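You operate a simulated robot arm through the tools that you are given. There is no shell and no other tool.

Carry out the task below with a simulated robot arm. There is one attempt and no reset: what you move stays moved.

## Task
Sand the old paint off the clamped block, wax the sanded patch, then open the vice.
Fine: sanding block and wax brush go back. A coat counts when it lies all over at full strength: go over it till it gets no stronger. What is to be rubbed or washed off counts as gone when no trace of it is left.

Only the result counts: the job must be done as asked and must still hold three seconds after the hand-in. Knocking over, shifting, dropping, spilling or breaking anything else fails it.

## Robot
A 6-joint arm with a two-finger parallel gripper, fixed in place. Base frame: the origin is at the foot of the arm, x ahead of it, y to its left, z up; the work surface is at about z = 0.9. Lengths are in m, angles in degrees, forces in N, time in s.
With the tool pointing down near the work surface it reaches from about 0.36 to 0.76 m from the base axis. Its first joint turns from -66.0 to 66.0 degrees. Payload 2.45 kg.
The tool frame sits at the grasp point between the pads (the TCP): z along the fingers, y along the line on which they close. The tips reach 0.024 m beyond it. Largest opening 0.068 m; finger width 0.017, thickness 0.01; the body of the gripper, 0.04 by 0.07 m, starts 0.041 m behind the TCP.
Orientation is that of the tool frame in the base frame, as a unit quaternion [w, x, y, z]. With the fingers straight down and closing along the base's y, the tool's x points along the base's -x, its y along +y and its z along -z.

## Interface
- The arm moves only by the tool send_rows. Its argument "motion" is a list of rows, each an object (a shift or turn left out is 0, a gripper value left out holds the last) with "slide": the shift along the tool's x, y, z in units of 20 mm (1.0 is 20 mm), a list of three; "rot": the turn, a rotation vector about the tool's x, y, z in units of 6 degrees (1.0 is 6 degrees), a list of three; "fingers": the closure in counts, from 0 (fully open) to 255 (shut). In form: [{"slide": [dx, dy, dz], "rot": [ax, ay, az], "fingers": fingers}, ...]. A call has 1 to 20 rows; each row shifts and turns the commanded pose from where the row before left it, along the tool's axes as they then stand. A call with a number of a shift or a turn outside -1 to 1 is refused whole. Each row takes 0.2 s and may step no farther than 0.05 m and 8.6 degrees from the row before; otherwise, or with a gripper value out of range, the whole call is refused. Where a pose cannot be reached the arm comes as near as it can. A force on the tool above 40 N (or 10 N above the force at the start of the call, whichever is more), or a blocked arm, ends the call early, and 0.2 s more pass. Each finger travels about 0.108 m/s and halts on what it meets, pressing with about 29 N; the grip force reading is that of the motor and also rises with nothing between the fingers. The clock runs only during rows and for 0.2 s after the last one: add rows that do not move to give the fingers time. It gives the time, the measured TCP pose, the force on the tool (base axes), the opening and the grip force at its end, in the units of the frame above (readings bear some noise), with the torque about the TCP (base axes, N m) and any sound that the robot's microphone picked up.
- Cameras (640 x 400 px; columns grow to the right, rows downward): "scene" is fixed at [0.1721, 0.4173, 1.4785]; the picture's right is [-0.69, -0.72, 0.00], its down [-0.35, 0.34, -0.87] and it looks along [0.63, -0.60, -0.49] (base axes); focal length 284 px, centre (320, 200). "wrist" rides on the gripper at [0.084, 0.011, -0.075] in the tool frame; the picture's right is [-0.13, 0.99, 0.00], its down [-0.60, -0.08, -0.79] and it looks along [-0.79, -0.10, 0.61] (tool axes); focal length 251 px, centre (320, 200). There is no depth. A picture from a camera that has moved, and an enlarged one, comes with that camera's place and axes in the base frame and with its lens. The place of the scene camera against the robot may be out by one fixed shift of up to 0.012 m in any direction.
- grab_frame(camera): a new picture of that camera. The clock stands still meanwhile.
- enlarge(camera, box): a new picture of the part [left, top, right, bottom] of that camera's present view, enlarged. The clock stands still meanwhile.
- hand_in(): hands the job in; it is judged then, once.

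Places have to be worked out from the pictures, the camera data and where the tool is seen. Open the gripper and draw the arm clear of the work before you hand the job in, unless the task says otherwise.

The tools are called after "Request:" by a JSON object that holds its "method" and its "body". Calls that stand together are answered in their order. send_rows: Moves the arm, as the interface text tells. Its arguments: {"type":"object","properties":{"motion":{"type":"array"}},"required":["motion"]} The other tools are called the same way: grab_frame (camera) takes a picture; enlarge (camera, box) takes an enlarged picture of a part of a camera's view; hand_in () hands the job in.

At the start:

```text
clock: 0.0
position: [0.4421, -0.0056, 1.3696]
orientation: [0.0, 0.0, 1.0, 0.0]
wrist_force: [0.3, 0.5, -1.3]
moment: [0.02, 0.02, -0.02]
gripper_width: 0.0681
finger_force: 0.0
```

scene: 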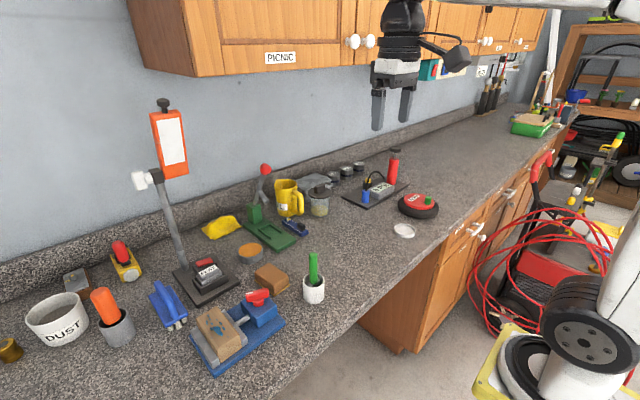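
wrist: 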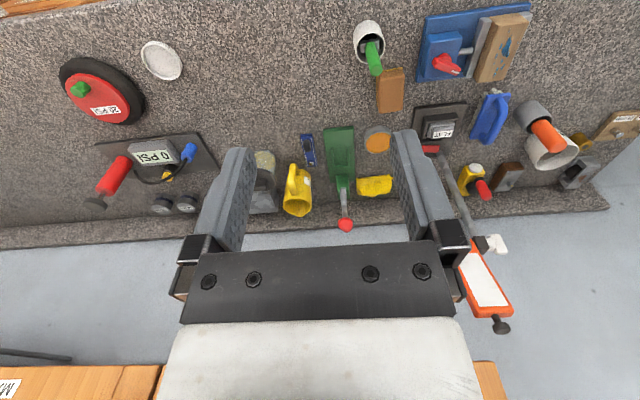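

The pictures show a bench with a blue vice clamping a painted block, and various tools nearby. I'll look closer at the vice area and the candidate tools.

Request:
{"method": "enlarge", "body": {"camera": "scene", "box": [130, 240, 350, 380]}}

Request:
{"method": "enlarge", "body": {"camera": "scene", "box": [0, 220, 200, 345]}}

Request:
{"method": "enlarge", "body": {"camera": "wrist", "box": [340, 0, 640, 190]}}

Request:
{"method": "enlarge", "body": {"camera": "scene", "box": [190, 140, 450, 302]}}

```text
2.86 times, centred on (240, 310) of scene
camera zoom: at [0.1721, 0.4173, 1.4785], right [-0.69, -0.72, 0.0], down [-0.35, 0.34, -0.87], along [0.63, -0.6, -0.49], focal length 811 px, centre (549, -114)
```

zoom: 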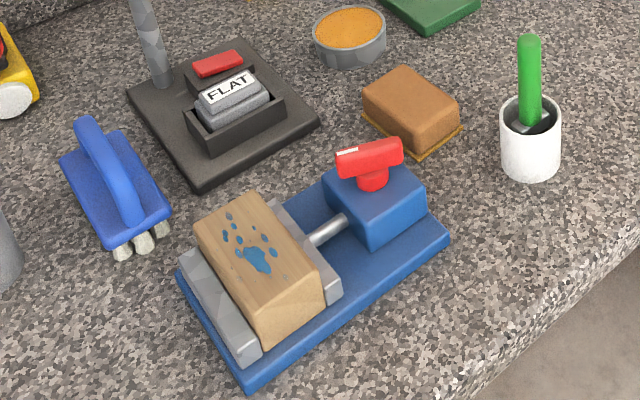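

```text
3.20 times, centred on (100, 282) of scene
camera zoom: at [0.1721, 0.4173, 1.4785], right [-0.69, -0.72, 0.0], down [-0.35, 0.34, -0.87], along [0.63, -0.6, -0.49], focal length 908 px, centre (1024, -64)
```

zoom: 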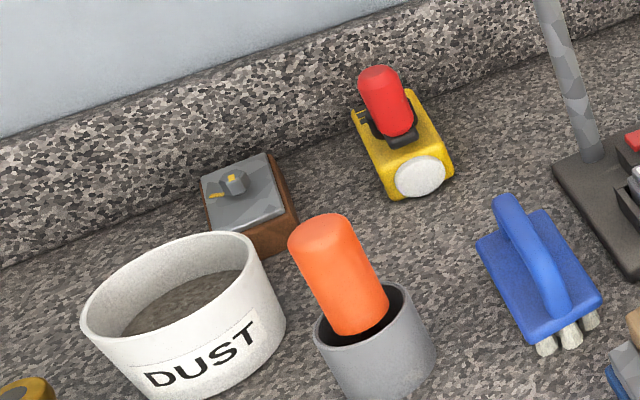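

```text
2.11 times, centred on (490, 95) of wrist
camera zoom: at [0.3568, 0.0072, 1.4444], right [0.13, 0.99, 0.0], down [0.6, -0.08, 0.79], along [0.79, -0.1, -0.61], focal length 529 px, centre (-38, 421)
```

zoom: 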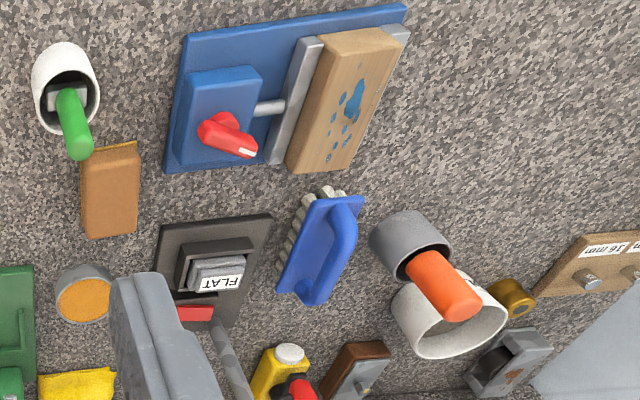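

```text
2.46 times, centred on (320, 221) of scene
camera zoom: at [0.1721, 0.4173, 1.4785], right [-0.69, -0.72, 0.0], down [-0.35, 0.34, -0.87], along [0.63, -0.6, -0.49], focal length 698 px, centre (320, 148)
```

zoom: 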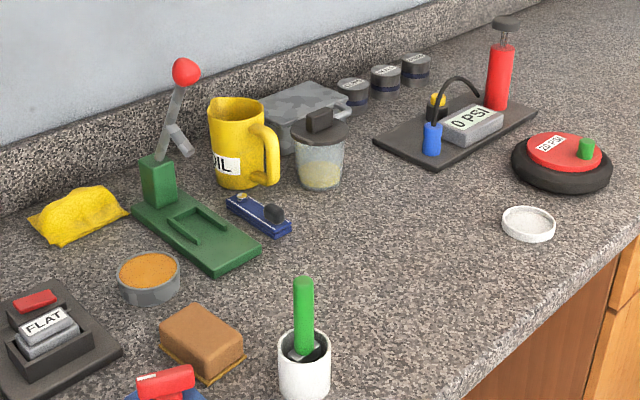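

The brown block on a yellow-grit base is presumably the sanding block, the grey tin holds orange wax, and there are two handled things in cups (green/white and orange/grey). I'll move the empty gripper over and lower, still well above everything, to see from the wrist.

Request:
{"method": "send_rows", "body": {"motion": [{"slide": [0, 1, 1]}, {"slide": [0, 1, 1]}, {"slide": [0, 1, 1]}, {"slide": [0, 1, 1]}, {"slide": [0, 1, 1]}, {"slide": [0, 1, 1]}, {"slide": [0, 1, 1]}, {"slide": [0, 1, 1]}, {"slide": [0, 1, 0]}, {"slide": [0, 1, 0]}, {"slide": [0, 0, 0]}]}}

Request:
{"method": "grab_frame", "body": {"camera": "wrist"}}

Request:
{"method": "grab_frame", "body": {"camera": "scene"}}

```text
clock: 2.4
position: [0.4424, 0.1936, 1.2092]
orientation: [-0.001, 0.0, 1.0, 0.001]
wrist_force: [0.1, 0.8, 0.5]
moment: [-0.01, 0.0, 0.02]
gripper_width: 0.0681
finger_force: 0.1
```

```text
taken
camera wrist: at [0.3572, 0.2076, 1.2838], right [0.13, 0.99, 0.0], down [0.6, -0.08, 0.79], along [0.79, -0.1, -0.61], focal length 251 px, centre (320, 200)
```

wrist: 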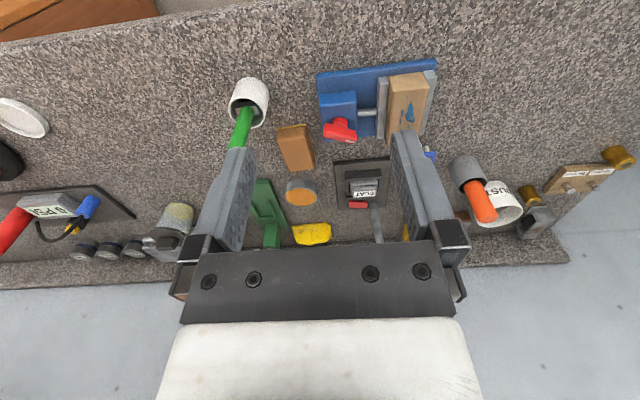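

```text
taken
```

scene: 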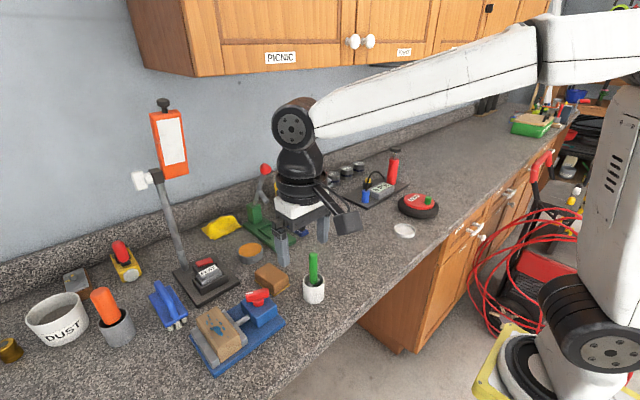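

The view is clear; I'll enlarge the green-handled brush in the white cup, the vice, and the orange-handled item.

Request:
{"method": "enlarge", "body": {"camera": "wrist", "box": [210, 60, 330, 210]}}

Request:
{"method": "enlarge", "body": {"camera": "wrist", "box": [300, 50, 460, 150]}}

Request:
{"method": "enlarge", "body": {"camera": "wrist", "box": [420, 130, 640, 268]}}

Request:
{"method": "enlarge", "body": {"camera": "scene", "box": [180, 270, 340, 370]}}

```text
2.67 times, centred on (270, 135) of wrist
camera zoom: at [0.3572, 0.2076, 1.2838], right [0.13, 0.99, 0.0], down [0.6, -0.08, 0.79], along [0.79, -0.1, -0.61], focal length 670 px, centre (453, 373)
```

zoom: 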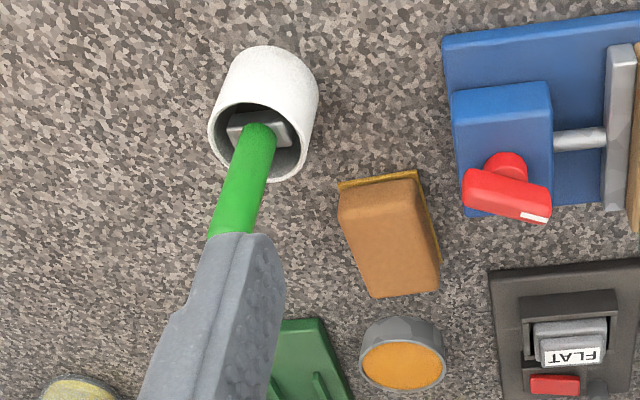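

```text
4.00 times, centred on (380, 100) of wrist
camera zoom: at [0.3572, 0.2076, 1.2838], right [0.13, 0.99, 0.0], down [0.6, -0.08, 0.79], along [0.79, -0.1, -0.61], focal length 1006 px, centre (80, 600)
```

zoom: 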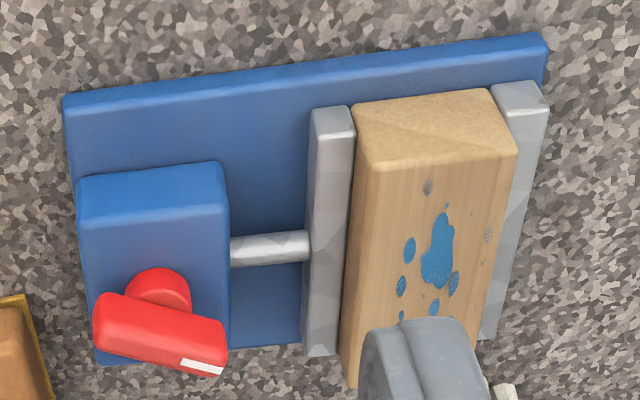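

```text
2.90 times, centred on (530, 199) of wrist
camera zoom: at [0.3572, 0.2076, 1.2838], right [0.13, 0.99, 0.0], down [0.6, -0.08, 0.79], along [0.79, -0.1, -0.61], focal length 729 px, centre (-289, 203)
```

zoom: 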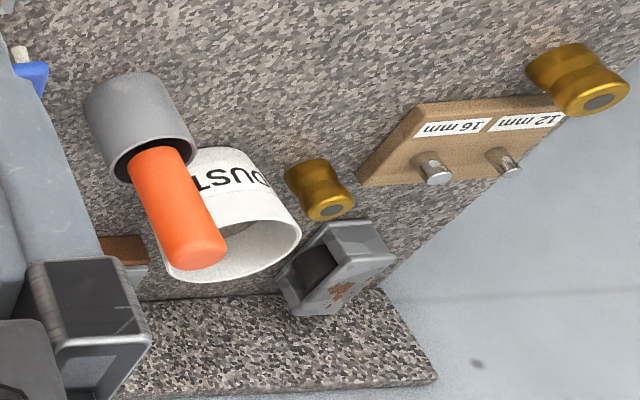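

```text
4.00 times, centred on (260, 320) of scene
camera zoom: at [0.172, 0.4174, 1.4785], right [-0.69, -0.72, 0.0], down [-0.35, 0.34, -0.87], along [0.63, -0.6, -0.49], focal length 1135 px, centre (560, -280)
```

zoom: 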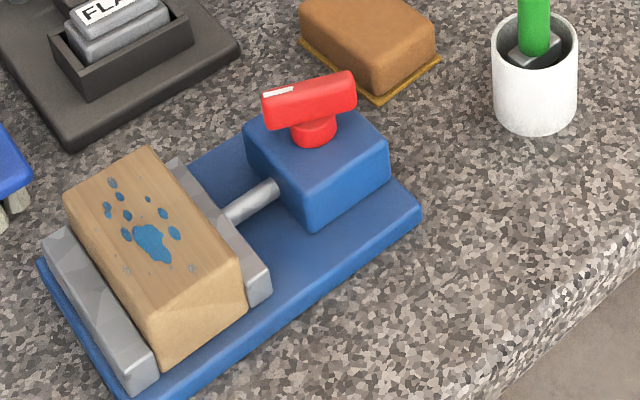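

Triangulating from both cameras: paint patch around [0.593, 0.310, 0.958], vice handle around [0.599, 0.207, 0.971], sanding block around [0.66, 0.125], brush cup around [0.557, 0.073]. I'll move above the sanding block at z≈1.06 for a close look.

Request:
{"method": "send_rows", "body": {"motion": [{"slide": [-1, -0.34, 0.7]}, {"slide": [-1, -0.34, 0.7]}, {"slide": [-1, -0.34, 0.7]}, {"slide": [-1, -0.34, 0.7]}, {"slide": [-1, -0.34, 0.7]}, {"slide": [-1, -0.34, 0.7]}, {"slide": [-1, -0.34, 0.7]}, {"slide": [-1, -0.34, 0.7]}, {"slide": [-1, -0.34, 0.7]}, {"slide": [-1, -0.34, 0.7]}, {"slide": [-0.5, 0, 0.4]}, {"slide": [0, 0, 0]}]}}

Request:
{"method": "grab_frame", "body": {"camera": "wrist"}}

Request:
{"method": "grab_frame", "body": {"camera": "scene"}}

```text
clock: 5.0
position: [0.6521, 0.1277, 1.0611]
orientation: [0.001, 0.0, 1.0, 0.001]
wrist_force: [0.0, -1.0, -0.3]
moment: [-0.01, 0.0, 0.03]
gripper_width: 0.0679
finger_force: 0.0
```

```text
taken
camera wrist: at [0.5678, 0.1394, 1.1363], right [0.13, 0.99, 0.0], down [0.6, -0.08, 0.79], along [0.79, -0.1, -0.61], focal length 251 px, centre (320, 200)
```

wrist: 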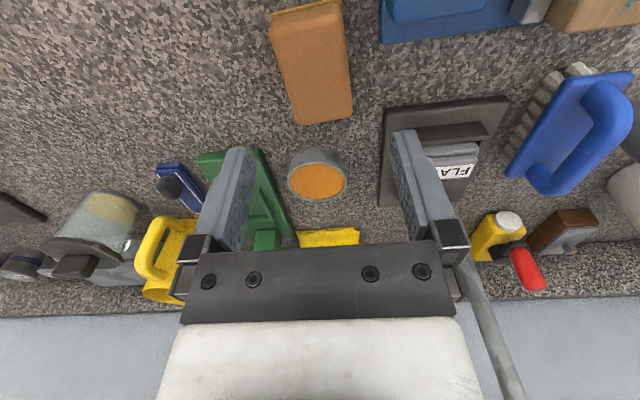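

```text
taken
```

scene: 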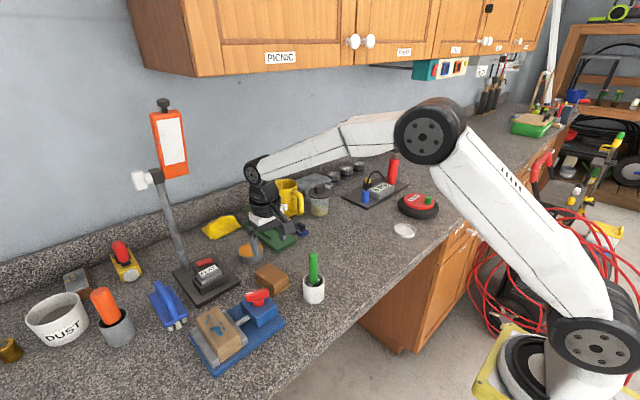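

Request:
{"method": "enlarge", "body": {"camera": "wrist", "box": [220, 0, 400, 210]}}

```text
1.90 times, centred on (310, 105) of wrist
camera zoom: at [0.5678, 0.1394, 1.1363], right [0.13, 0.99, 0.0], down [0.6, -0.08, 0.79], along [0.79, -0.1, -0.61], focal length 479 px, centre (339, 381)
```

zoom: 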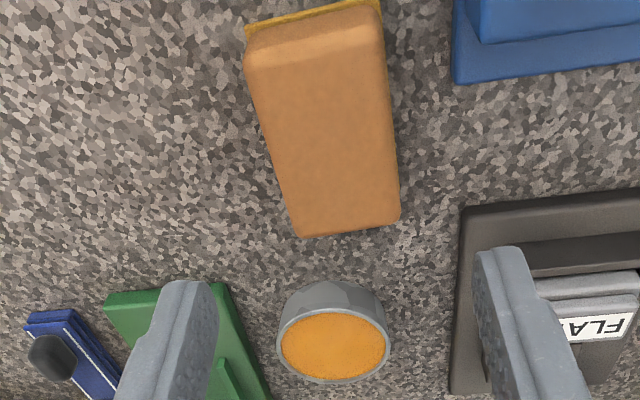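

The block appears about 0.05 wide by 0.075 long, yawed about 4°. I'll zoom the scene camera to fix its height.

Request:
{"method": "enlarge", "body": {"camera": "scene", "box": [230, 240, 326, 300]}}

Request:
{"method": "enlarge", "body": {"camera": "scene", "box": [185, 285, 297, 355]}}

```text
6.67 times, centred on (278, 270) of scene
camera zoom: at [0.1721, 0.4173, 1.4785], right [-0.69, -0.72, 0.0], down [-0.35, 0.34, -0.87], along [0.63, -0.6, -0.49], focal length 1892 px, centre (600, -267)
```

zoom: 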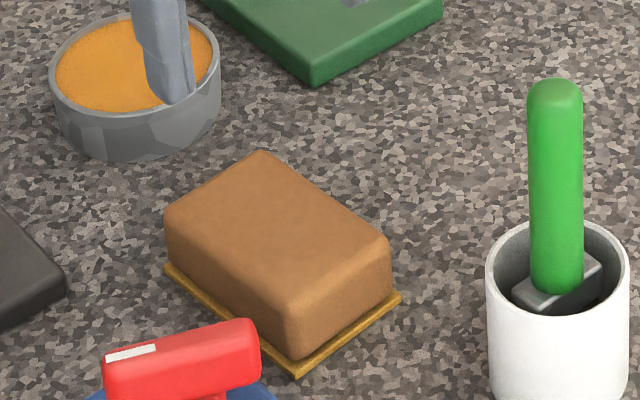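

```text
5.71 times, centred on (241, 320) of scene
camera zoom: at [0.1721, 0.4173, 1.4785], right [-0.69, -0.72, 0.0], down [-0.35, 0.34, -0.87], along [0.63, -0.6, -0.49], focal length 1622 px, centre (771, -486)
```

zoom: 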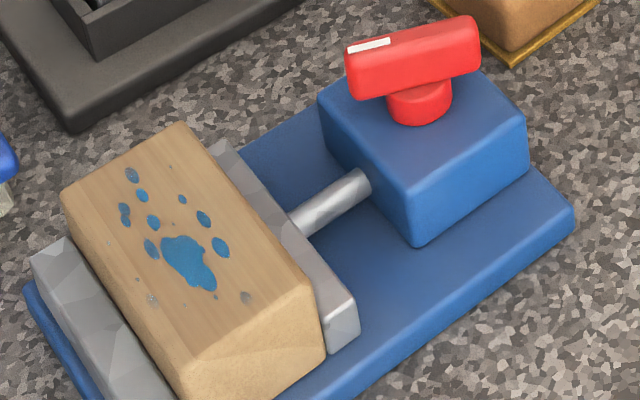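

Block top is at about z=0.935, centre ≈ (0.669, 0.124), yaw ≈ +4°; the wood block's top spans about x 0.546–0.645, y 0.284–0.329. I'll align above the sanding block and come partway down.

Request:
{"method": "send_rows", "body": {"motion": [{"slide": [-0.85, -0.18, 0]}, {"rot": [0, 0, -0.65]}, {"slide": [0, 0, 1]}, {"slide": [0, 0, 1]}, {"slide": [0, 0, 1]}, {"slide": [0, 0, 0]}]}}

Request:
{"method": "grab_frame", "body": {"camera": "wrist"}}

Request:
{"method": "grab_frame", "body": {"camera": "scene"}}

```text
clock: 6.4
position: [0.6685, 0.1226, 1.0013]
orientation: [-0.001, -0.034, 0.999, 0.001]
wrist_force: [0.0, 0.5, -0.4]
moment: [-0.01, 0.02, -0.01]
gripper_width: 0.0679
finger_force: 0.0
```

```text
taken
camera wrist: at [0.5836, 0.129, 1.0762], right [0.06, 1.0, 0.0], down [0.61, -0.04, 0.79], along [0.79, -0.05, -0.61], focal length 251 px, centre (320, 200)
```

wrist: 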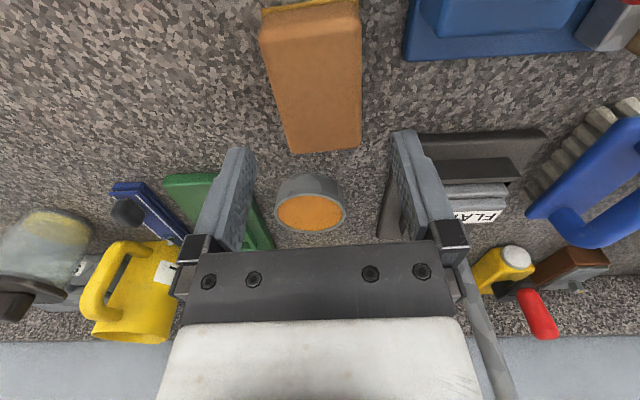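

```text
taken
```

scene: 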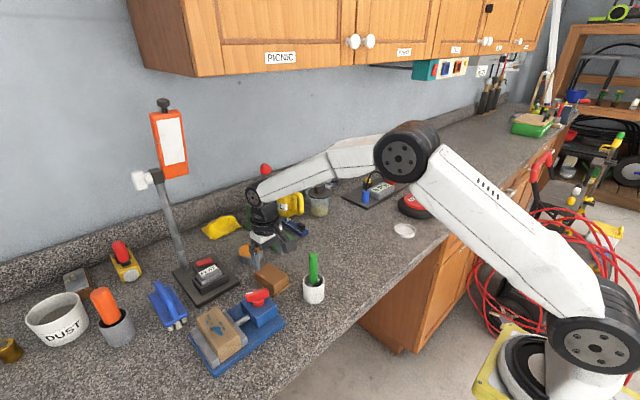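

The sander's centre computes to (0.670, 0.1235), well centred between the fingers. I'll descend to z≈0.932 with the fingers open, straddling it.

Request:
{"method": "send_rows", "body": {"motion": [{"slide": [0, 0.03, 1]}, {"slide": [0, 0, 1]}, {"slide": [0, 0, 0.8]}, {"slide": [0, 0, 0.6]}, {"slide": [0, 0, 0]}]}}

Request:
{"method": "grab_frame", "body": {"camera": "wrist"}}

Request:
{"method": "enlarge", "body": {"camera": "scene", "box": [210, 220, 338, 300]}}

```text
clock: 7.6
position: [0.6679, 0.1238, 0.9339]
orientation: [0.002, -0.034, 0.999, 0.001]
wrist_force: [-0.3, -0.2, 0.2]
moment: [-0.03, 0.02, -0.01]
gripper_width: 0.0679
finger_force: 0.0
```

```text
taken
camera wrist: at [0.5831, 0.1302, 1.0082], right [0.06, 1.0, 0.0], down [0.61, -0.04, 0.79], along [0.79, -0.05, -0.61], focal length 251 px, centre (320, 200)
```

wrist: 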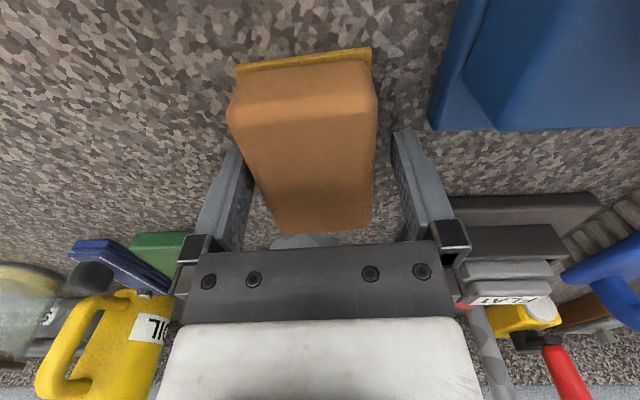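

```text
5.00 times, centred on (274, 260) of scene
camera zoom: at [0.1721, 0.4173, 1.4785], right [-0.69, -0.72, 0.0], down [-0.35, 0.34, -0.87], along [0.63, -0.6, -0.49], focal length 1419 px, centre (550, -100)
```

zoom: 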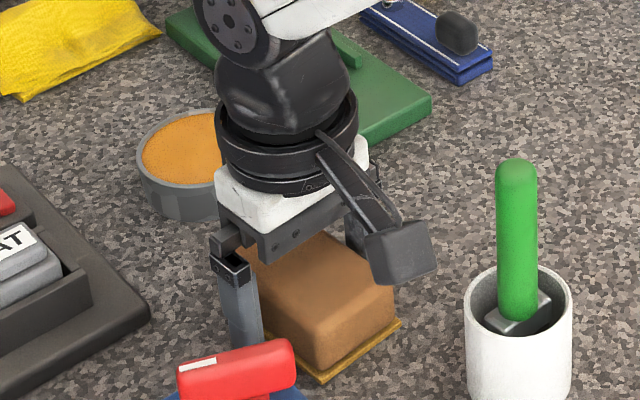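

The fingers straddle the sander without contact. I'll close on it.

Request:
{"method": "send_rows", "body": {"motion": [{"fingers": 255}, {"fingers": 255}, {"fingers": 255}]}}

Request:
{"method": "grab_frame", "body": {"camera": "wrist"}}

```text
clock: 8.4
position: [0.668, 0.1237, 0.9331]
orientation: [0.002, -0.033, 0.999, 0.001]
wrist_force: [0.6, 0.0, 0.2]
moment: [-0.01, -0.07, -0.03]
gripper_width: 0.0537
finger_force: 29.1
```

```text
taken
camera wrist: at [0.5831, 0.1301, 1.0084], right [0.06, 1.0, 0.0], down [0.61, -0.04, 0.79], along [0.79, -0.05, -0.61], focal length 251 px, centre (320, 200)
```

wrist: 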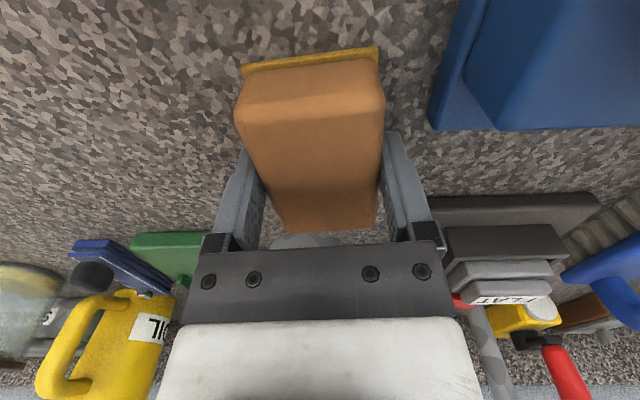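

The sander is gripped (0.0537 wide, 29 N). I'll lift straight up, undo the yaw, and travel at z≈1.05 over to above the wood block.

Request:
{"method": "send_rows", "body": {"motion": [{"slide": [0, 0, -0.5]}, {"slide": [0, 0, -1]}, {"slide": [0, 0, -1]}, {"slide": [0, 0, -1]}, {"slide": [0, 0, -1]}, {"slide": [0, 0, -1]}, {"slide": [0, 0, -0.5], "rot": [0, 0, 0.65]}, {"slide": [0.36, 0.9, 0]}, {"slide": [0.36, 0.9, 0]}, {"slide": [0.36, 0.9, 0]}, {"slide": [0.36, 0.9, 0]}, {"slide": [0.36, 0.9, 0]}, {"slide": [0.36, 0.9, 0]}, {"slide": [0.36, 0.9, 0]}, {"slide": [0.36, 0.9, 0]}, {"slide": [0.36, 0.9, 0]}, {"slide": [0.36, 0.9, 0]}, {"slide": [0, 0, 0]}]}}

Request:
{"method": "grab_frame", "body": {"camera": "wrist"}}

Request:
{"method": "enlarge", "body": {"camera": "scene", "box": [150, 230, 310, 380]}}

```text
clock: 12.2
position: [0.5967, 0.3049, 1.0531]
orientation: [0.0, 0.001, 1.0, 0.0]
wrist_force: [-0.2, 0.0, -1.7]
moment: [0.03, 0.01, -0.02]
gripper_width: 0.0536
finger_force: 29.3
```

```text
taken
camera wrist: at [0.5119, 0.3167, 1.1279], right [0.13, 0.99, 0.0], down [0.6, -0.08, 0.79], along [0.79, -0.1, -0.61], focal length 251 px, centre (320, 200)
```

wrist: 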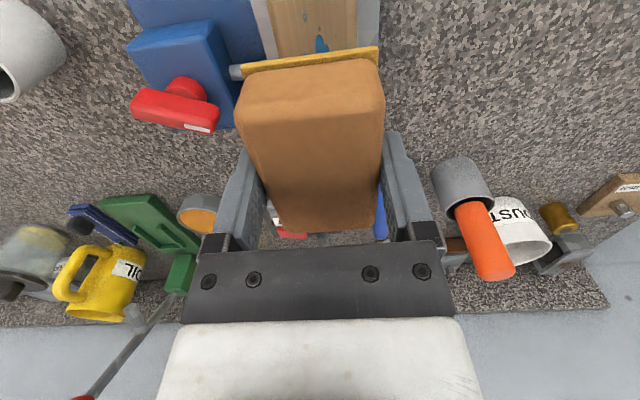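

```text
2.67 times, centred on (230, 305) of scene
camera zoom: at [0.1721, 0.4174, 1.4785], right [-0.69, -0.72, 0.0], down [-0.35, 0.34, -0.87], along [0.63, -0.6, -0.49], focal length 757 px, centre (560, -80)
```

zoom: 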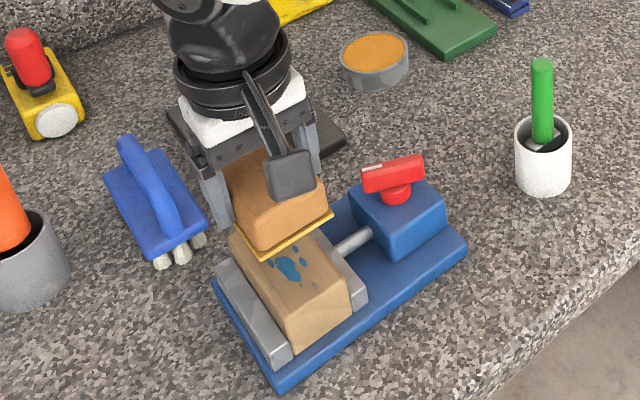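

The wood block top is centred at about (0.600, 0.306), yaw ≈ 0, and the sander hangs level above it. Contact should come at TCP z≈0.991, so I'll descend to just above it and then creep in 2 mm steps.

Request:
{"method": "send_rows", "body": {"motion": [{"slide": [0, 0.05, 1]}, {"slide": [0, 0, 1]}, {"slide": [0, 0, 0.6]}, {"slide": [0, 0, 0.1]}, {"slide": [0, 0, 0.1]}, {"slide": [0, 0, 0.1]}, {"slide": [0, 0, 0.1]}, {"slide": [0, 0, 0]}]}}

Request:
{"method": "grab_frame", "body": {"camera": "wrist"}}

Request:
{"method": "enlarge", "body": {"camera": "scene", "box": [170, 270, 298, 370]}}

```text
clock: 14.0
position: [0.5967, 0.3044, 0.9934]
orientation: [0.0, 0.001, 1.0, -0.001]
wrist_force: [0.4, -0.2, 1.3]
moment: [-0.05, -0.03, -0.03]
gripper_width: 0.0538
finger_force: 28.8
```

```text
taken
camera wrist: at [0.5122, 0.3171, 1.0687], right [0.13, 0.99, 0.0], down [0.6, -0.08, 0.79], along [0.79, -0.1, -0.61], focal length 251 px, centre (320, 200)
```

wrist: 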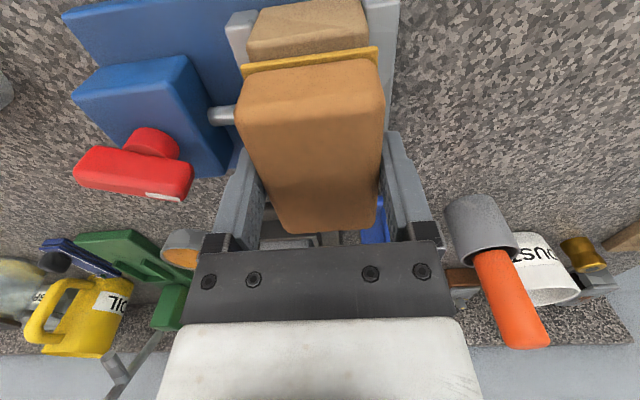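

```text
4.00 times, centred on (234, 320) of scene
camera zoom: at [0.172, 0.4173, 1.4785], right [-0.69, -0.72, 0.0], down [-0.35, 0.34, -0.87], along [0.63, -0.6, -0.49], focal length 1135 px, centre (664, -280)
```

zoom: 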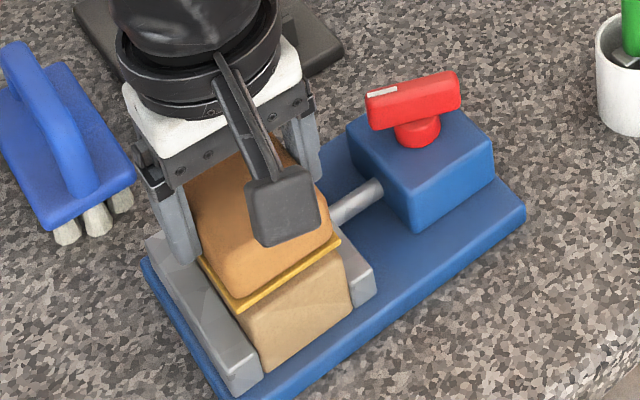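

Force is still about noise level at z=0.9934, and the sander is visually almost touching the wood. I'll creep down in 1 mm steps.

Request:
{"method": "send_rows", "body": {"motion": [{"slide": [0, 0, 0.05]}, {"slide": [0, 0, 0.05]}, {"slide": [0, 0, 0]}]}}

Request:
{"method": "send_rows", "body": {"motion": [{"slide": [0, 0, 0.05]}, {"slide": [0, 0, 0]}]}}

```text
clock: 14.8
position: [0.5972, 0.3053, 0.9926]
orientation: [0.002, 0.0, 1.0, 0.001]
wrist_force: [-2.9, -2.8, 17.1]
moment: [-0.21, 0.38, 0.03]
gripper_width: 0.0535
finger_force: 29.0
```

```text
clock: 15.4
position: [0.5973, 0.3046, 0.9934]
orientation: [0.002, 0.0, 1.0, 0.001]
wrist_force: [-4.2, -4.6, 25.8]
moment: [-0.13, 0.17, -0.02]
gripper_width: 0.0532
finger_force: 28.6
```

Contact is firm at z≈0.993 with about 25 N. I'll ease off 1 mm and make two full strokes along x.

Request:
{"method": "send_rows", "body": {"motion": [{"slide": [0, 0, -0.05]}, {"slide": [-0.6, 0, 0]}, {"slide": [-0.6, 0, 0]}, {"slide": [0.6, 0, 0]}, {"slide": [0.6, 0, 0]}, {"slide": [0.6, 0, 0]}, {"slide": [0.6, 0, 0]}, {"slide": [-0.6, 0, 0]}, {"slide": [-0.6, 0, 0]}, {"slide": [-0.6, 0, 0]}, {"slide": [-0.6, 0, 0]}, {"slide": [0.6, 0, 0]}, {"slide": [0.6, 0, 0]}, {"slide": [0.6, 0, 0]}, {"slide": [0.6, 0, 0]}, {"slide": [-0.6, 0, 0]}, {"slide": [-0.6, 0, 0]}]}}

Request:
{"method": "grab_frame", "body": {"camera": "wrist"}}

```text
clock: 19.0
position: [0.5969, 0.3048, 0.9928]
orientation: [0.0, 0.001, 1.0, -0.001]
wrist_force: [-9.9, 0.9, 21.7]
moment: [0.01, 0.38, -0.11]
gripper_width: 0.0534
finger_force: 29.1
```

```text
taken
camera wrist: at [0.511, 0.3174, 1.0672], right [0.13, 0.99, 0.0], down [0.6, -0.08, 0.79], along [0.79, -0.1, -0.61], focal length 251 px, centre (320, 200)
```

wrist: 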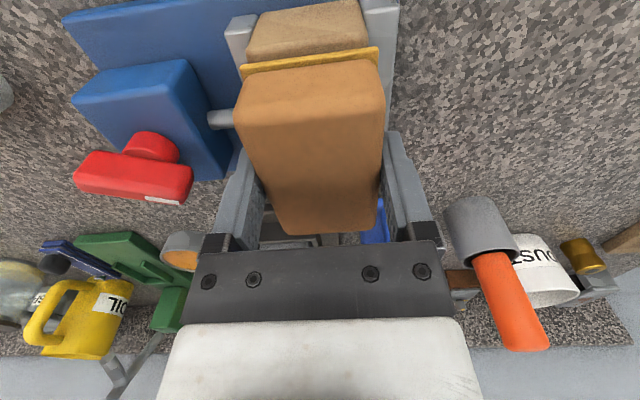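

The sander rubs well. I'll lift 6 cm and slide toward −y to look at the patch from the scene camera.

Request:
{"method": "send_rows", "body": {"motion": [{"slide": [0, 0, -1]}, {"slide": [0, 0, -1]}, {"slide": [0, 0, -1]}, {"slide": [0, -1, 0]}, {"slide": [0, -1, 0]}, {"slide": [0, -1, 0]}, {"slide": [0, -1, 0]}, {"slide": [0, -1, 0]}, {"slide": [0, 0, 0]}]}}

Request:
{"method": "enlarge", "body": {"camera": "scene", "box": [180, 290, 276, 370]}}

Request:
{"method": "grab_frame", "body": {"camera": "wrist"}}

```text
clock: 21.0
position: [0.5977, 0.2034, 1.0516]
orientation: [0.0, 0.0, 1.0, 0.0]
wrist_force: [0.1, 0.2, -0.3]
moment: [0.0, -0.01, -0.05]
gripper_width: 0.0536
finger_force: 28.6
```

```text
5.00 times, centred on (228, 330) of scene
camera zoom: at [0.1721, 0.4173, 1.4785], right [-0.69, -0.72, 0.0], down [-0.35, 0.34, -0.87], along [0.63, -0.6, -0.49], focal length 1419 px, centre (780, -450)
```

zoom: 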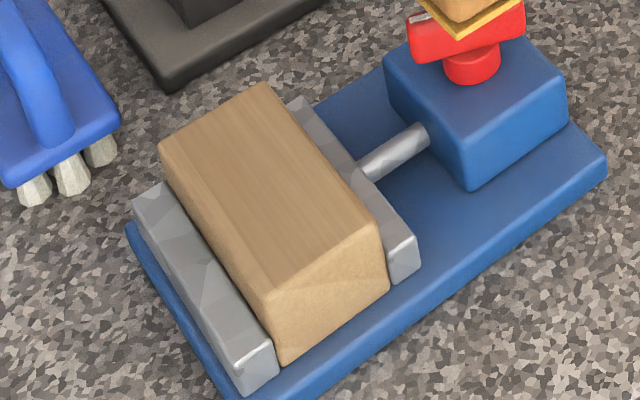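

```text
taken
camera wrist: at [0.5119, 0.2165, 1.1265], right [0.13, 0.99, 0.0], down [0.6, -0.08, 0.79], along [0.79, -0.1, -0.61], focal length 251 px, centre (320, 200)
```

wrist: 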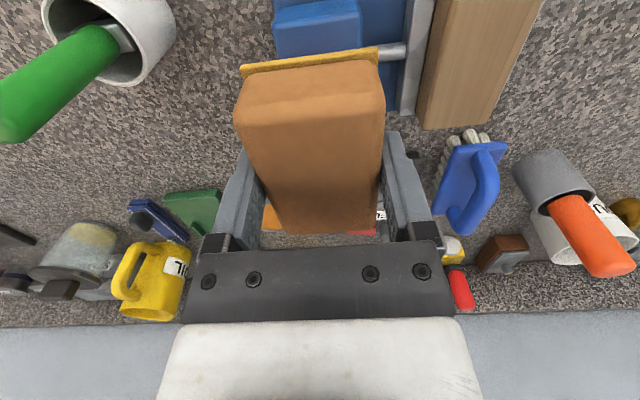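

The paint looks gone; I'll zoom tighter from both cameras to check for faint traces.

Request:
{"method": "enlarge", "body": {"camera": "scene", "box": [200, 300, 264, 340]}}

Request:
{"method": "enlarge", "body": {"camera": "wrist", "box": [380, 0, 580, 130]}}

```text
10.00 times, centred on (232, 320) of scene
camera zoom: at [0.1721, 0.4173, 1.4785], right [-0.69, -0.72, 0.0], down [-0.35, 0.34, -0.87], along [0.63, -0.6, -0.49], focal length 2838 px, centre (1200, -1000)
```

zoom: 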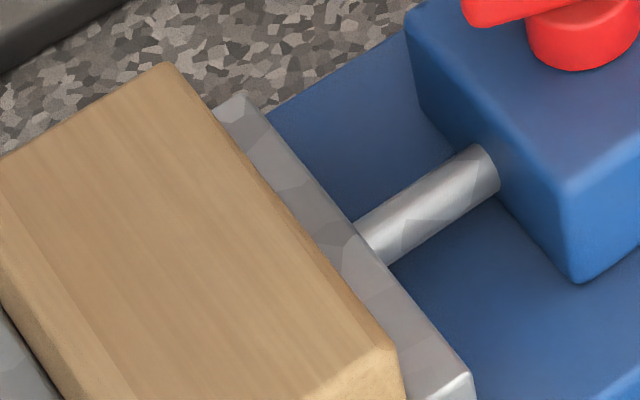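

```text
3.08 times, centred on (480, 65) of wrist
camera zoom: at [0.5119, 0.2165, 1.1265], right [0.13, 0.99, 0.0], down [0.6, -0.08, 0.79], along [0.79, -0.1, -0.61], focal length 774 px, centre (-172, 615)
```

zoom: 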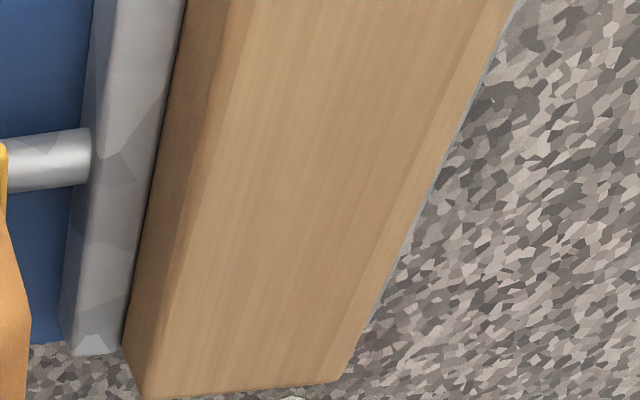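

No trace of paint is visible. To be sure, I'll do a second pass with small y offsets before putting the sander back.

Request:
{"method": "send_rows", "body": {"motion": [{"slide": [0, 1, 0]}, {"slide": [0, 1, 0]}, {"slide": [0, 1, 0]}, {"slide": [0, 1, 0]}, {"slide": [0, 1.0, 0]}, {"slide": [0, 0.2, 1]}, {"slide": [0, 0, 1]}, {"slide": [0, 0, 0.6]}, {"slide": [0, 0, 0.2]}, {"slide": [0, 0, 0.1]}, {"slide": [0, 0, 0.1]}, {"slide": [0, 0, 0]}]}}

Request:
{"method": "send_rows", "body": {"motion": [{"slide": [-0.6, 0, 0]}, {"slide": [-0.6, 0, 0]}, {"slide": [0.6, 0, 0]}, {"slide": [0.6, 0, 0]}, {"slide": [0.6, 0, 0]}, {"slide": [0.6, 0, 0]}, {"slide": [-0.6, -0.1, 0]}, {"slide": [-0.6, -0.1, 0]}, {"slide": [-0.6, -0.1, 0]}, {"slide": [-0.6, -0.1, 0]}, {"slide": [0.6, 0, 0]}, {"slide": [0.6, 0, 0]}, {"slide": [0.6, 0, 0]}, {"slide": [0.6, 0, 0]}, {"slide": [-0.6, 0, 0]}, {"slide": [-0.6, 0, 0]}, {"slide": [0, 0.2, 0]}]}}

```text
clock: 23.6
position: [0.5968, 0.3087, 0.992]
orientation: [0.001, -0.001, 1.0, 0.0]
wrist_force: [-2.7, -0.2, 6.1]
moment: [-0.04, 0.31, 0.03]
gripper_width: 0.0534
finger_force: 29.2
```

```text
clock: 27.2
position: [0.5975, 0.303, 0.9916]
orientation: [0.001, 0.0, 1.0, -0.001]
wrist_force: [-1.2, -7.0, 17.1]
moment: [-0.18, 0.09, 0.06]
gripper_width: 0.0537
finger_force: 28.7
```

Second pass done. I'll lift and carry the sander back above its original place, then look at the wood again.

Request:
{"method": "send_rows", "body": {"motion": [{"slide": [0, 0, -1]}, {"slide": [0, 0, -1]}, {"slide": [0, 0, -1]}, {"slide": [-0.36, -0.9, 0]}, {"slide": [-0.36, -0.9, 0]}, {"slide": [-0.36, -0.9, 0]}, {"slide": [-0.36, -0.9, 0]}, {"slide": [-0.36, -0.9, 0]}, {"slide": [-0.36, -0.9, 0]}, {"slide": [-0.36, -0.9, 0]}, {"slide": [-0.36, -0.9, 0]}, {"slide": [-0.36, -0.9, 0]}, {"slide": [-0.3, -0.9, 0]}, {"rot": [0, 0, -0.65]}, {"slide": [0, 0, 0]}]}}

Request:
{"method": "enlarge", "body": {"camera": "scene", "box": [180, 290, 276, 370]}}

Request:
{"method": "enlarge", "body": {"camera": "scene", "box": [210, 220, 338, 300]}}

```text
clock: 30.4
position: [0.6691, 0.125, 1.0522]
orientation: [0.0, -0.034, 0.999, 0.0]
wrist_force: [-0.1, 0.0, -0.9]
moment: [0.01, 0.04, 0.01]
gripper_width: 0.0534
finger_force: 28.9
```

```text
5.00 times, centred on (228, 330) of scene
camera zoom: at [0.1721, 0.4173, 1.4785], right [-0.69, -0.72, 0.0], down [-0.35, 0.34, -0.87], along [0.63, -0.6, -0.49], focal length 1419 px, centre (780, -450)
```

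zoom: 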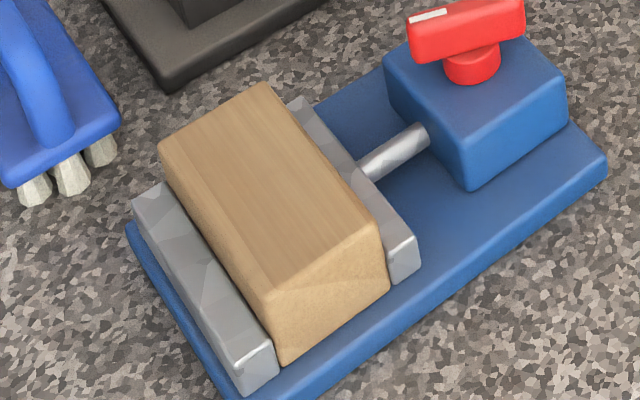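

```text
5.00 times, centred on (274, 260) of scene
camera zoom: at [0.1721, 0.4173, 1.4785], right [-0.69, -0.72, 0.0], down [-0.35, 0.34, -0.87], along [0.63, -0.6, -0.49], focal length 1419 px, centre (550, -100)
```

zoom: 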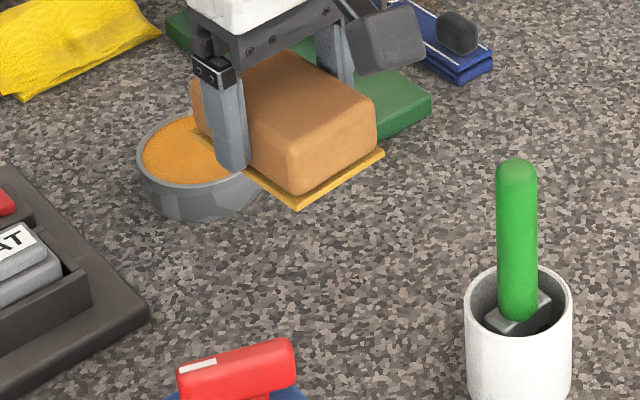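

The wood is clean, and the sander hovers over its old place. I'll lower it, creeping at the end.

Request:
{"method": "send_rows", "body": {"motion": [{"slide": [0.05, -0.06, 1]}, {"slide": [0, 0, 1]}, {"slide": [0, 0, 1]}, {"slide": [0, 0, 1]}, {"slide": [0, 0, 1]}, {"slide": [0, 0, 0.5]}, {"slide": [0, 0, 0.2]}, {"slide": [0, 0, 0]}]}}

Request:
{"method": "send_rows", "body": {"motion": [{"slide": [0, 0, 0.1]}, {"slide": [0, 0, 0]}]}}

```text
clock: 32.2
position: [0.6666, 0.1235, 0.9369]
orientation: [0.0, -0.034, 0.999, 0.0]
wrist_force: [-0.3, -0.7, -0.9]
moment: [0.01, 0.03, -0.01]
gripper_width: 0.0534
finger_force: 28.9
```

```text
clock: 32.8
position: [0.6671, 0.1238, 0.9366]
orientation: [0.001, -0.034, 0.999, -0.001]
wrist_force: [0.6, -0.3, -1.3]
moment: [-0.02, -0.05, -0.02]
gripper_width: 0.0534
finger_force: 28.5
```

No contact yet at z≈0.936; continuing down in small steps.

Request:
{"method": "send_rows", "body": {"motion": [{"slide": [0, 0, 0.05]}, {"slide": [0, 0, 0.05]}, {"slide": [0, 0, 0]}]}}

Request:
{"method": "send_rows", "body": {"motion": [{"slide": [0, 0, 0.05]}, {"slide": [0, 0, 0]}]}}

```text
clock: 33.6
position: [0.6674, 0.124, 0.9332]
orientation: [0.0, -0.034, 0.999, 0.0]
wrist_force: [0.6, -0.4, -0.8]
moment: [0.0, 0.02, -0.02]
gripper_width: 0.0537
finger_force: 29.3
```

```text
clock: 34.2
position: [0.6669, 0.1233, 0.9321]
orientation: [0.0, -0.034, 0.999, 0.0]
wrist_force: [0.7, 1.4, -0.8]
moment: [0.01, 0.01, -0.02]
gripper_width: 0.0536
finger_force: 29.2
```

Still no contact at 0.932, so the sander has slid up slightly in the grip; another step or two.

Request:
{"method": "send_rows", "body": {"motion": [{"slide": [0, 0, 0.05]}, {"slide": [0, 0, 0]}]}}

Request:
{"method": "send_rows", "body": {"motion": [{"slide": [0, 0, 0.05]}, {"slide": [0, 0, 0]}]}}

```text
clock: 34.8
position: [0.6667, 0.1233, 0.9328]
orientation: [0.001, -0.035, 0.999, 0.0]
wrist_force: [-2.1, 0.3, 6.7]
moment: [0.0, 0.19, 0.02]
gripper_width: 0.0534
finger_force: 28.5
```

```text
clock: 35.4
position: [0.6668, 0.1231, 0.9324]
orientation: [0.002, -0.034, 0.999, 0.0]
wrist_force: [-5.3, 0.7, 17.4]
moment: [-0.03, 0.57, -0.06]
gripper_width: 0.0534
finger_force: 28.9
```

It's seated on the bench (17 N). I'll relieve 1.5 mm, open, and rise.

Request:
{"method": "send_rows", "body": {"motion": [{"slide": [0, 0, -0.08]}, {"fingers": 0}, {"fingers": 0}, {"slide": [0, 0, -0.5]}, {"slide": [0, 0, -1]}, {"slide": [0, 0, -1]}, {"slide": [0, 0, -1]}, {"slide": [0, 0, -1]}, {"slide": [0, 0, -1]}, {"slide": [0, 0, -1]}, {"slide": [0, 0, 0], "rot": [0, 0, 0.65]}, {"slide": [0, 0, 0]}]}}

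Request:
{"method": "enlarge", "body": {"camera": "scene", "box": [210, 220, 338, 300]}}

Request:
{"method": "grab_frame", "body": {"camera": "wrist"}}

```text
clock: 38.0
position: [0.6653, 0.1235, 1.061]
orientation: [0.0, 0.0, 1.0, 0.0]
wrist_force: [-0.3, 0.1, 0.1]
moment: [-0.02, 0.01, 0.0]
gripper_width: 0.068
finger_force: 0.1
```

```text
5.00 times, centred on (274, 260) of scene
camera zoom: at [0.1721, 0.4173, 1.4785], right [-0.69, -0.72, 0.0], down [-0.35, 0.34, -0.87], along [0.63, -0.6, -0.49], focal length 1419 px, centre (550, -100)
```

zoom: 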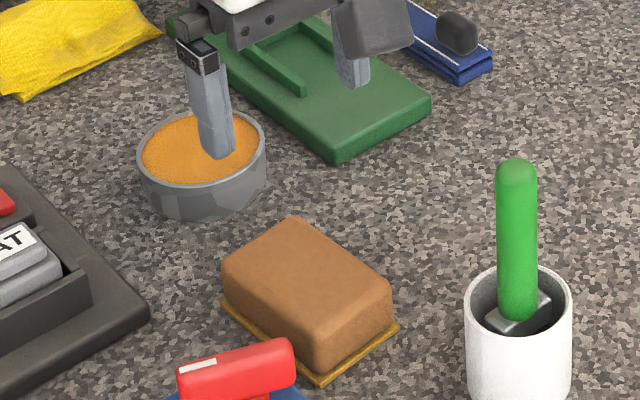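

```text
taken
camera wrist: at [0.5815, 0.1362, 1.1372], right [0.13, 0.99, 0.0], down [0.6, -0.08, 0.79], along [0.79, -0.1, -0.61], focal length 251 px, centre (320, 200)
```

wrist: 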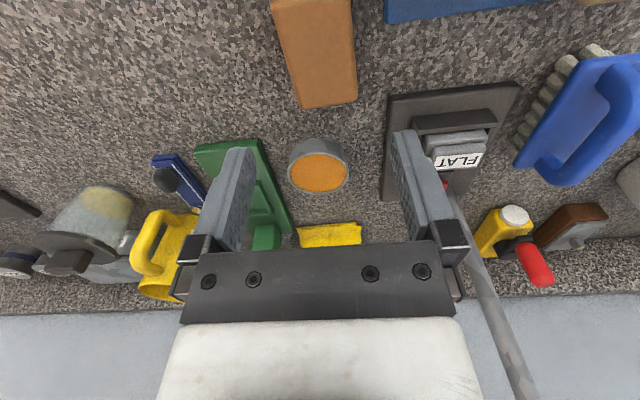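

The sander stands back in place. Next I'll rise and back off toward the base to view the brush cup from the wrist camera.

Request:
{"method": "send_rows", "body": {"motion": [{"slide": [0, 0, -1]}, {"slide": [0, 0, -1]}, {"slide": [0, 0, -1]}, {"slide": [1, -0.25, -1]}, {"slide": [1, -0.25, -0.5]}, {"slide": [1, -0.25, 0]}, {"slide": [1, -0.25, 0]}, {"slide": [1, -0.25, 0]}, {"slide": [1, -0.25, 0]}, {"slide": [1, -0.25, 0]}, {"slide": [1, -0.25, 0]}, {"slide": [0, 0, 0]}]}}

Request:
{"method": "grab_frame", "body": {"camera": "wrist"}}

Request:
{"method": "enlarge", "body": {"camera": "scene", "box": [270, 235, 366, 315]}}

```text
clock: 40.6
position: [0.5052, 0.0834, 1.1518]
orientation: [0.0, 0.0, 1.0, 0.0]
wrist_force: [0.0, 0.2, 0.4]
moment: [-0.02, -0.01, -0.01]
gripper_width: 0.068
finger_force: 0.1
```

```text
taken
camera wrist: at [0.4215, 0.096, 1.227], right [0.13, 0.99, 0.0], down [0.6, -0.08, 0.79], along [0.79, -0.1, -0.61], focal length 251 px, centre (320, 200)
```

wrist: 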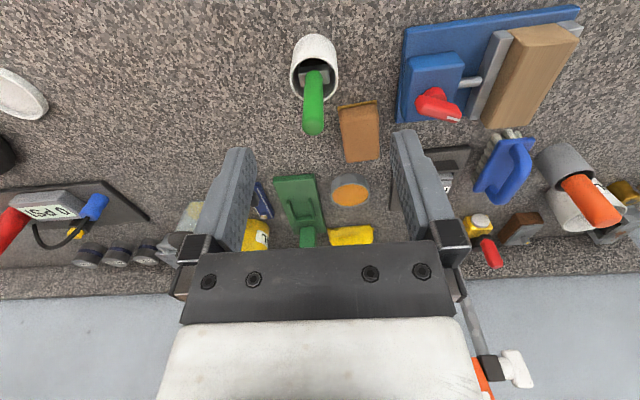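

```text
5.00 times, centred on (318, 275) of scene
camera zoom: at [0.172, 0.4173, 1.4785], right [-0.69, -0.72, 0.0], down [-0.35, 0.34, -0.87], along [0.63, -0.6, -0.49], focal length 1419 px, centre (330, -175)
```

zoom: 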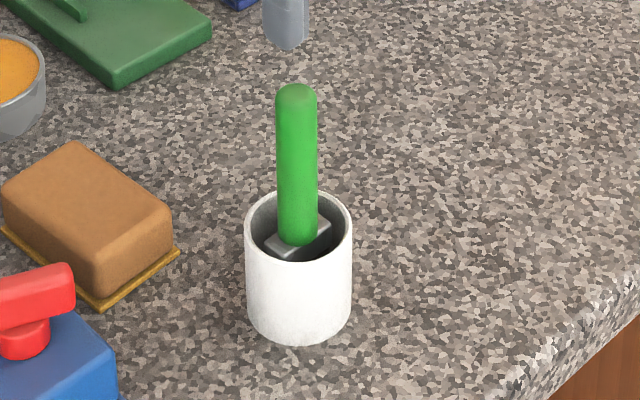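

Request:
{"method": "enlarge", "body": {"camera": "wrist", "box": [272, 25, 368, 145]}}

Request:
{"method": "enlarge", "body": {"camera": "wrist", "box": [460, 120, 640, 240]}}

```text
3.33 times, centred on (320, 85) of wrist
camera zoom: at [0.4215, 0.096, 1.227], right [0.13, 0.99, 0.0], down [0.6, -0.08, 0.79], along [0.79, -0.1, -0.61], focal length 838 px, centre (320, 583)
```

zoom: 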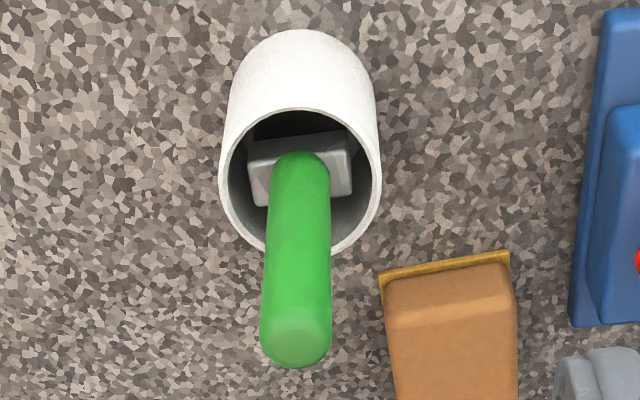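

```text
3.33 times, centred on (550, 180) of wrist
camera zoom: at [0.4215, 0.096, 1.227], right [0.13, 0.99, 0.0], down [0.6, -0.08, 0.79], along [0.79, -0.1, -0.61], focal length 838 px, centre (-447, 267)
```

zoom: 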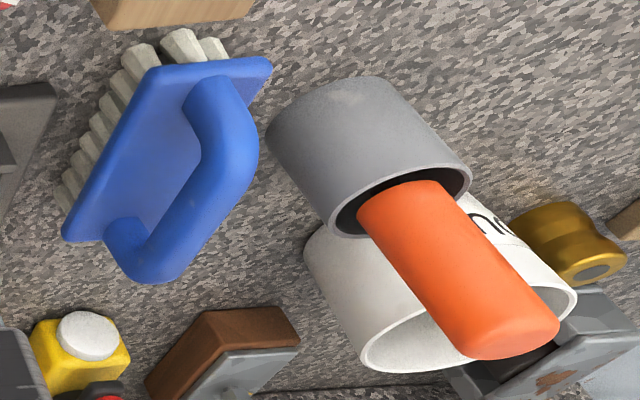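

The green-handled brush stands vertically in the white cup: handle ≈ 0.02 thick at (0.561, 0.0715), top z≈1.037, cup rim z≈0.953, ferrule wide along y. I'll move above it and look before descending.

Request:
{"method": "send_rows", "body": {"motion": [{"slide": [-0.95, -0.2, 0]}, {"slide": [-0.95, -0.2, 0]}, {"slide": [-0.9, -0.2, 0]}, {"slide": [0, 0, 1]}, {"slide": [0, 0, 1]}, {"slide": [0, 0, 1]}, {"slide": [0, 0, 0]}]}}

Request:
{"method": "grab_frame", "body": {"camera": "wrist"}}

Request:
{"method": "enlarge", "body": {"camera": "scene", "box": [262, 215, 374, 315]}}

```text
clock: 42.2
position: [0.5637, 0.0727, 1.0915]
orientation: [0.001, 0.0, 1.0, 0.0]
wrist_force: [0.2, 0.6, 0.0]
moment: [0.03, 0.01, -0.01]
gripper_width: 0.0681
finger_force: 0.1
```

```text
taken
camera wrist: at [0.4778, 0.0839, 1.1667], right [0.13, 0.99, 0.0], down [0.6, -0.08, 0.79], along [0.79, -0.1, -0.61], focal length 251 px, centre (320, 200)
```

wrist: 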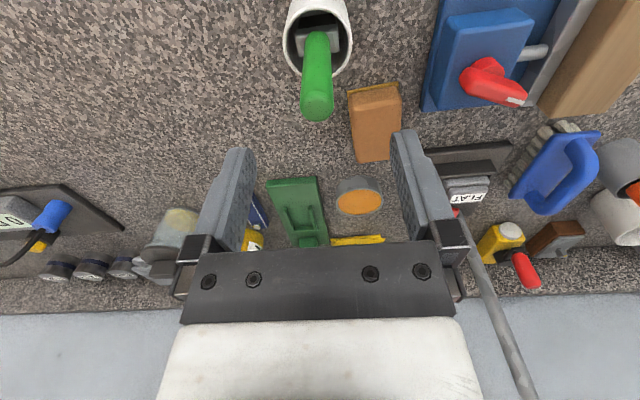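

```text
4.00 times, centred on (318, 265) of scene
camera zoom: at [0.1721, 0.4173, 1.4785], right [-0.69, -0.72, 0.0], down [-0.35, 0.34, -0.87], along [0.63, -0.6, -0.49], focal length 1135 px, centre (328, -60)
```

zoom: 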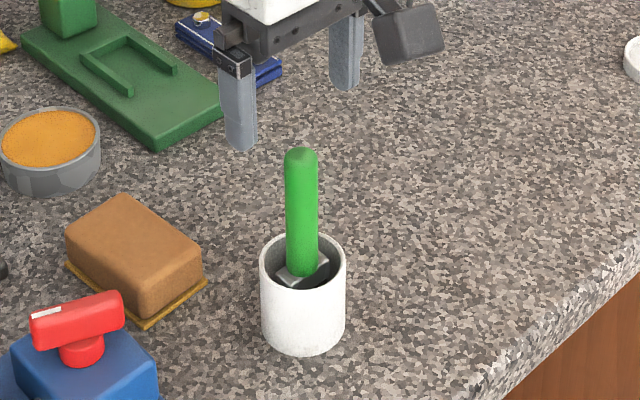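

Handle top computes to about (0.559, 0.071). I'll trim the position and descend so the fingers straddle the handle at z≈1.005.

Request:
{"method": "send_rows", "body": {"motion": [{"slide": [0.2, -0.07, 0]}, {"slide": [0, 0, 1]}, {"slide": [0, 0, 1]}, {"slide": [0, 0, 1]}, {"slide": [0, 0, 0.7]}, {"slide": [0, 0, 0.6]}, {"slide": [0, 0, 0]}]}}

Request:
{"method": "grab_frame", "body": {"camera": "wrist"}}

Request:
{"method": "enlarge", "body": {"camera": "scene", "box": [262, 215, 374, 315]}}

```text
clock: 43.8
position: [0.5593, 0.0704, 1.0052]
orientation: [-0.001, 0.0, 1.0, 0.0]
wrist_force: [0.2, -1.3, -0.2]
moment: [0.02, 0.02, 0.02]
gripper_width: 0.068
finger_force: 0.2
```

```text
taken
camera wrist: at [0.4737, 0.0829, 1.0805], right [0.13, 0.99, 0.0], down [0.6, -0.08, 0.79], along [0.79, -0.1, -0.61], focal length 251 px, centre (320, 200)
```

wrist: 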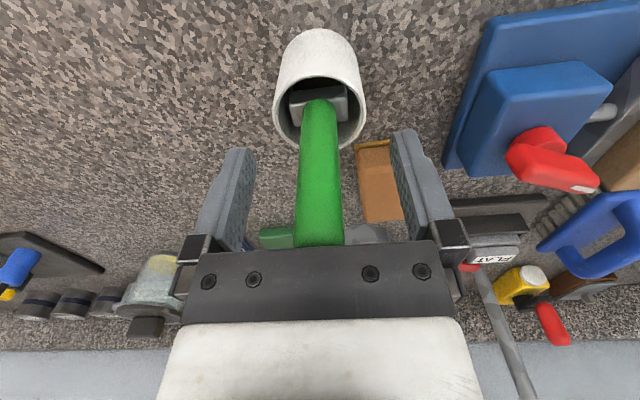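

```text
4.00 times, centred on (318, 265) of scene
camera zoom: at [0.1721, 0.4173, 1.4785], right [-0.69, -0.72, 0.0], down [-0.35, 0.34, -0.87], along [0.63, -0.6, -0.49], focal length 1135 px, centre (328, -60)
```

zoom: 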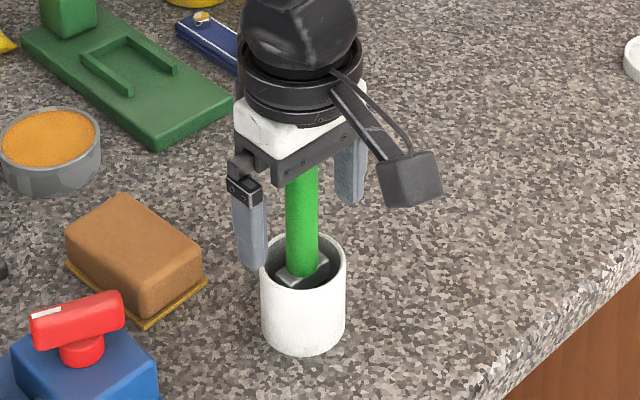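

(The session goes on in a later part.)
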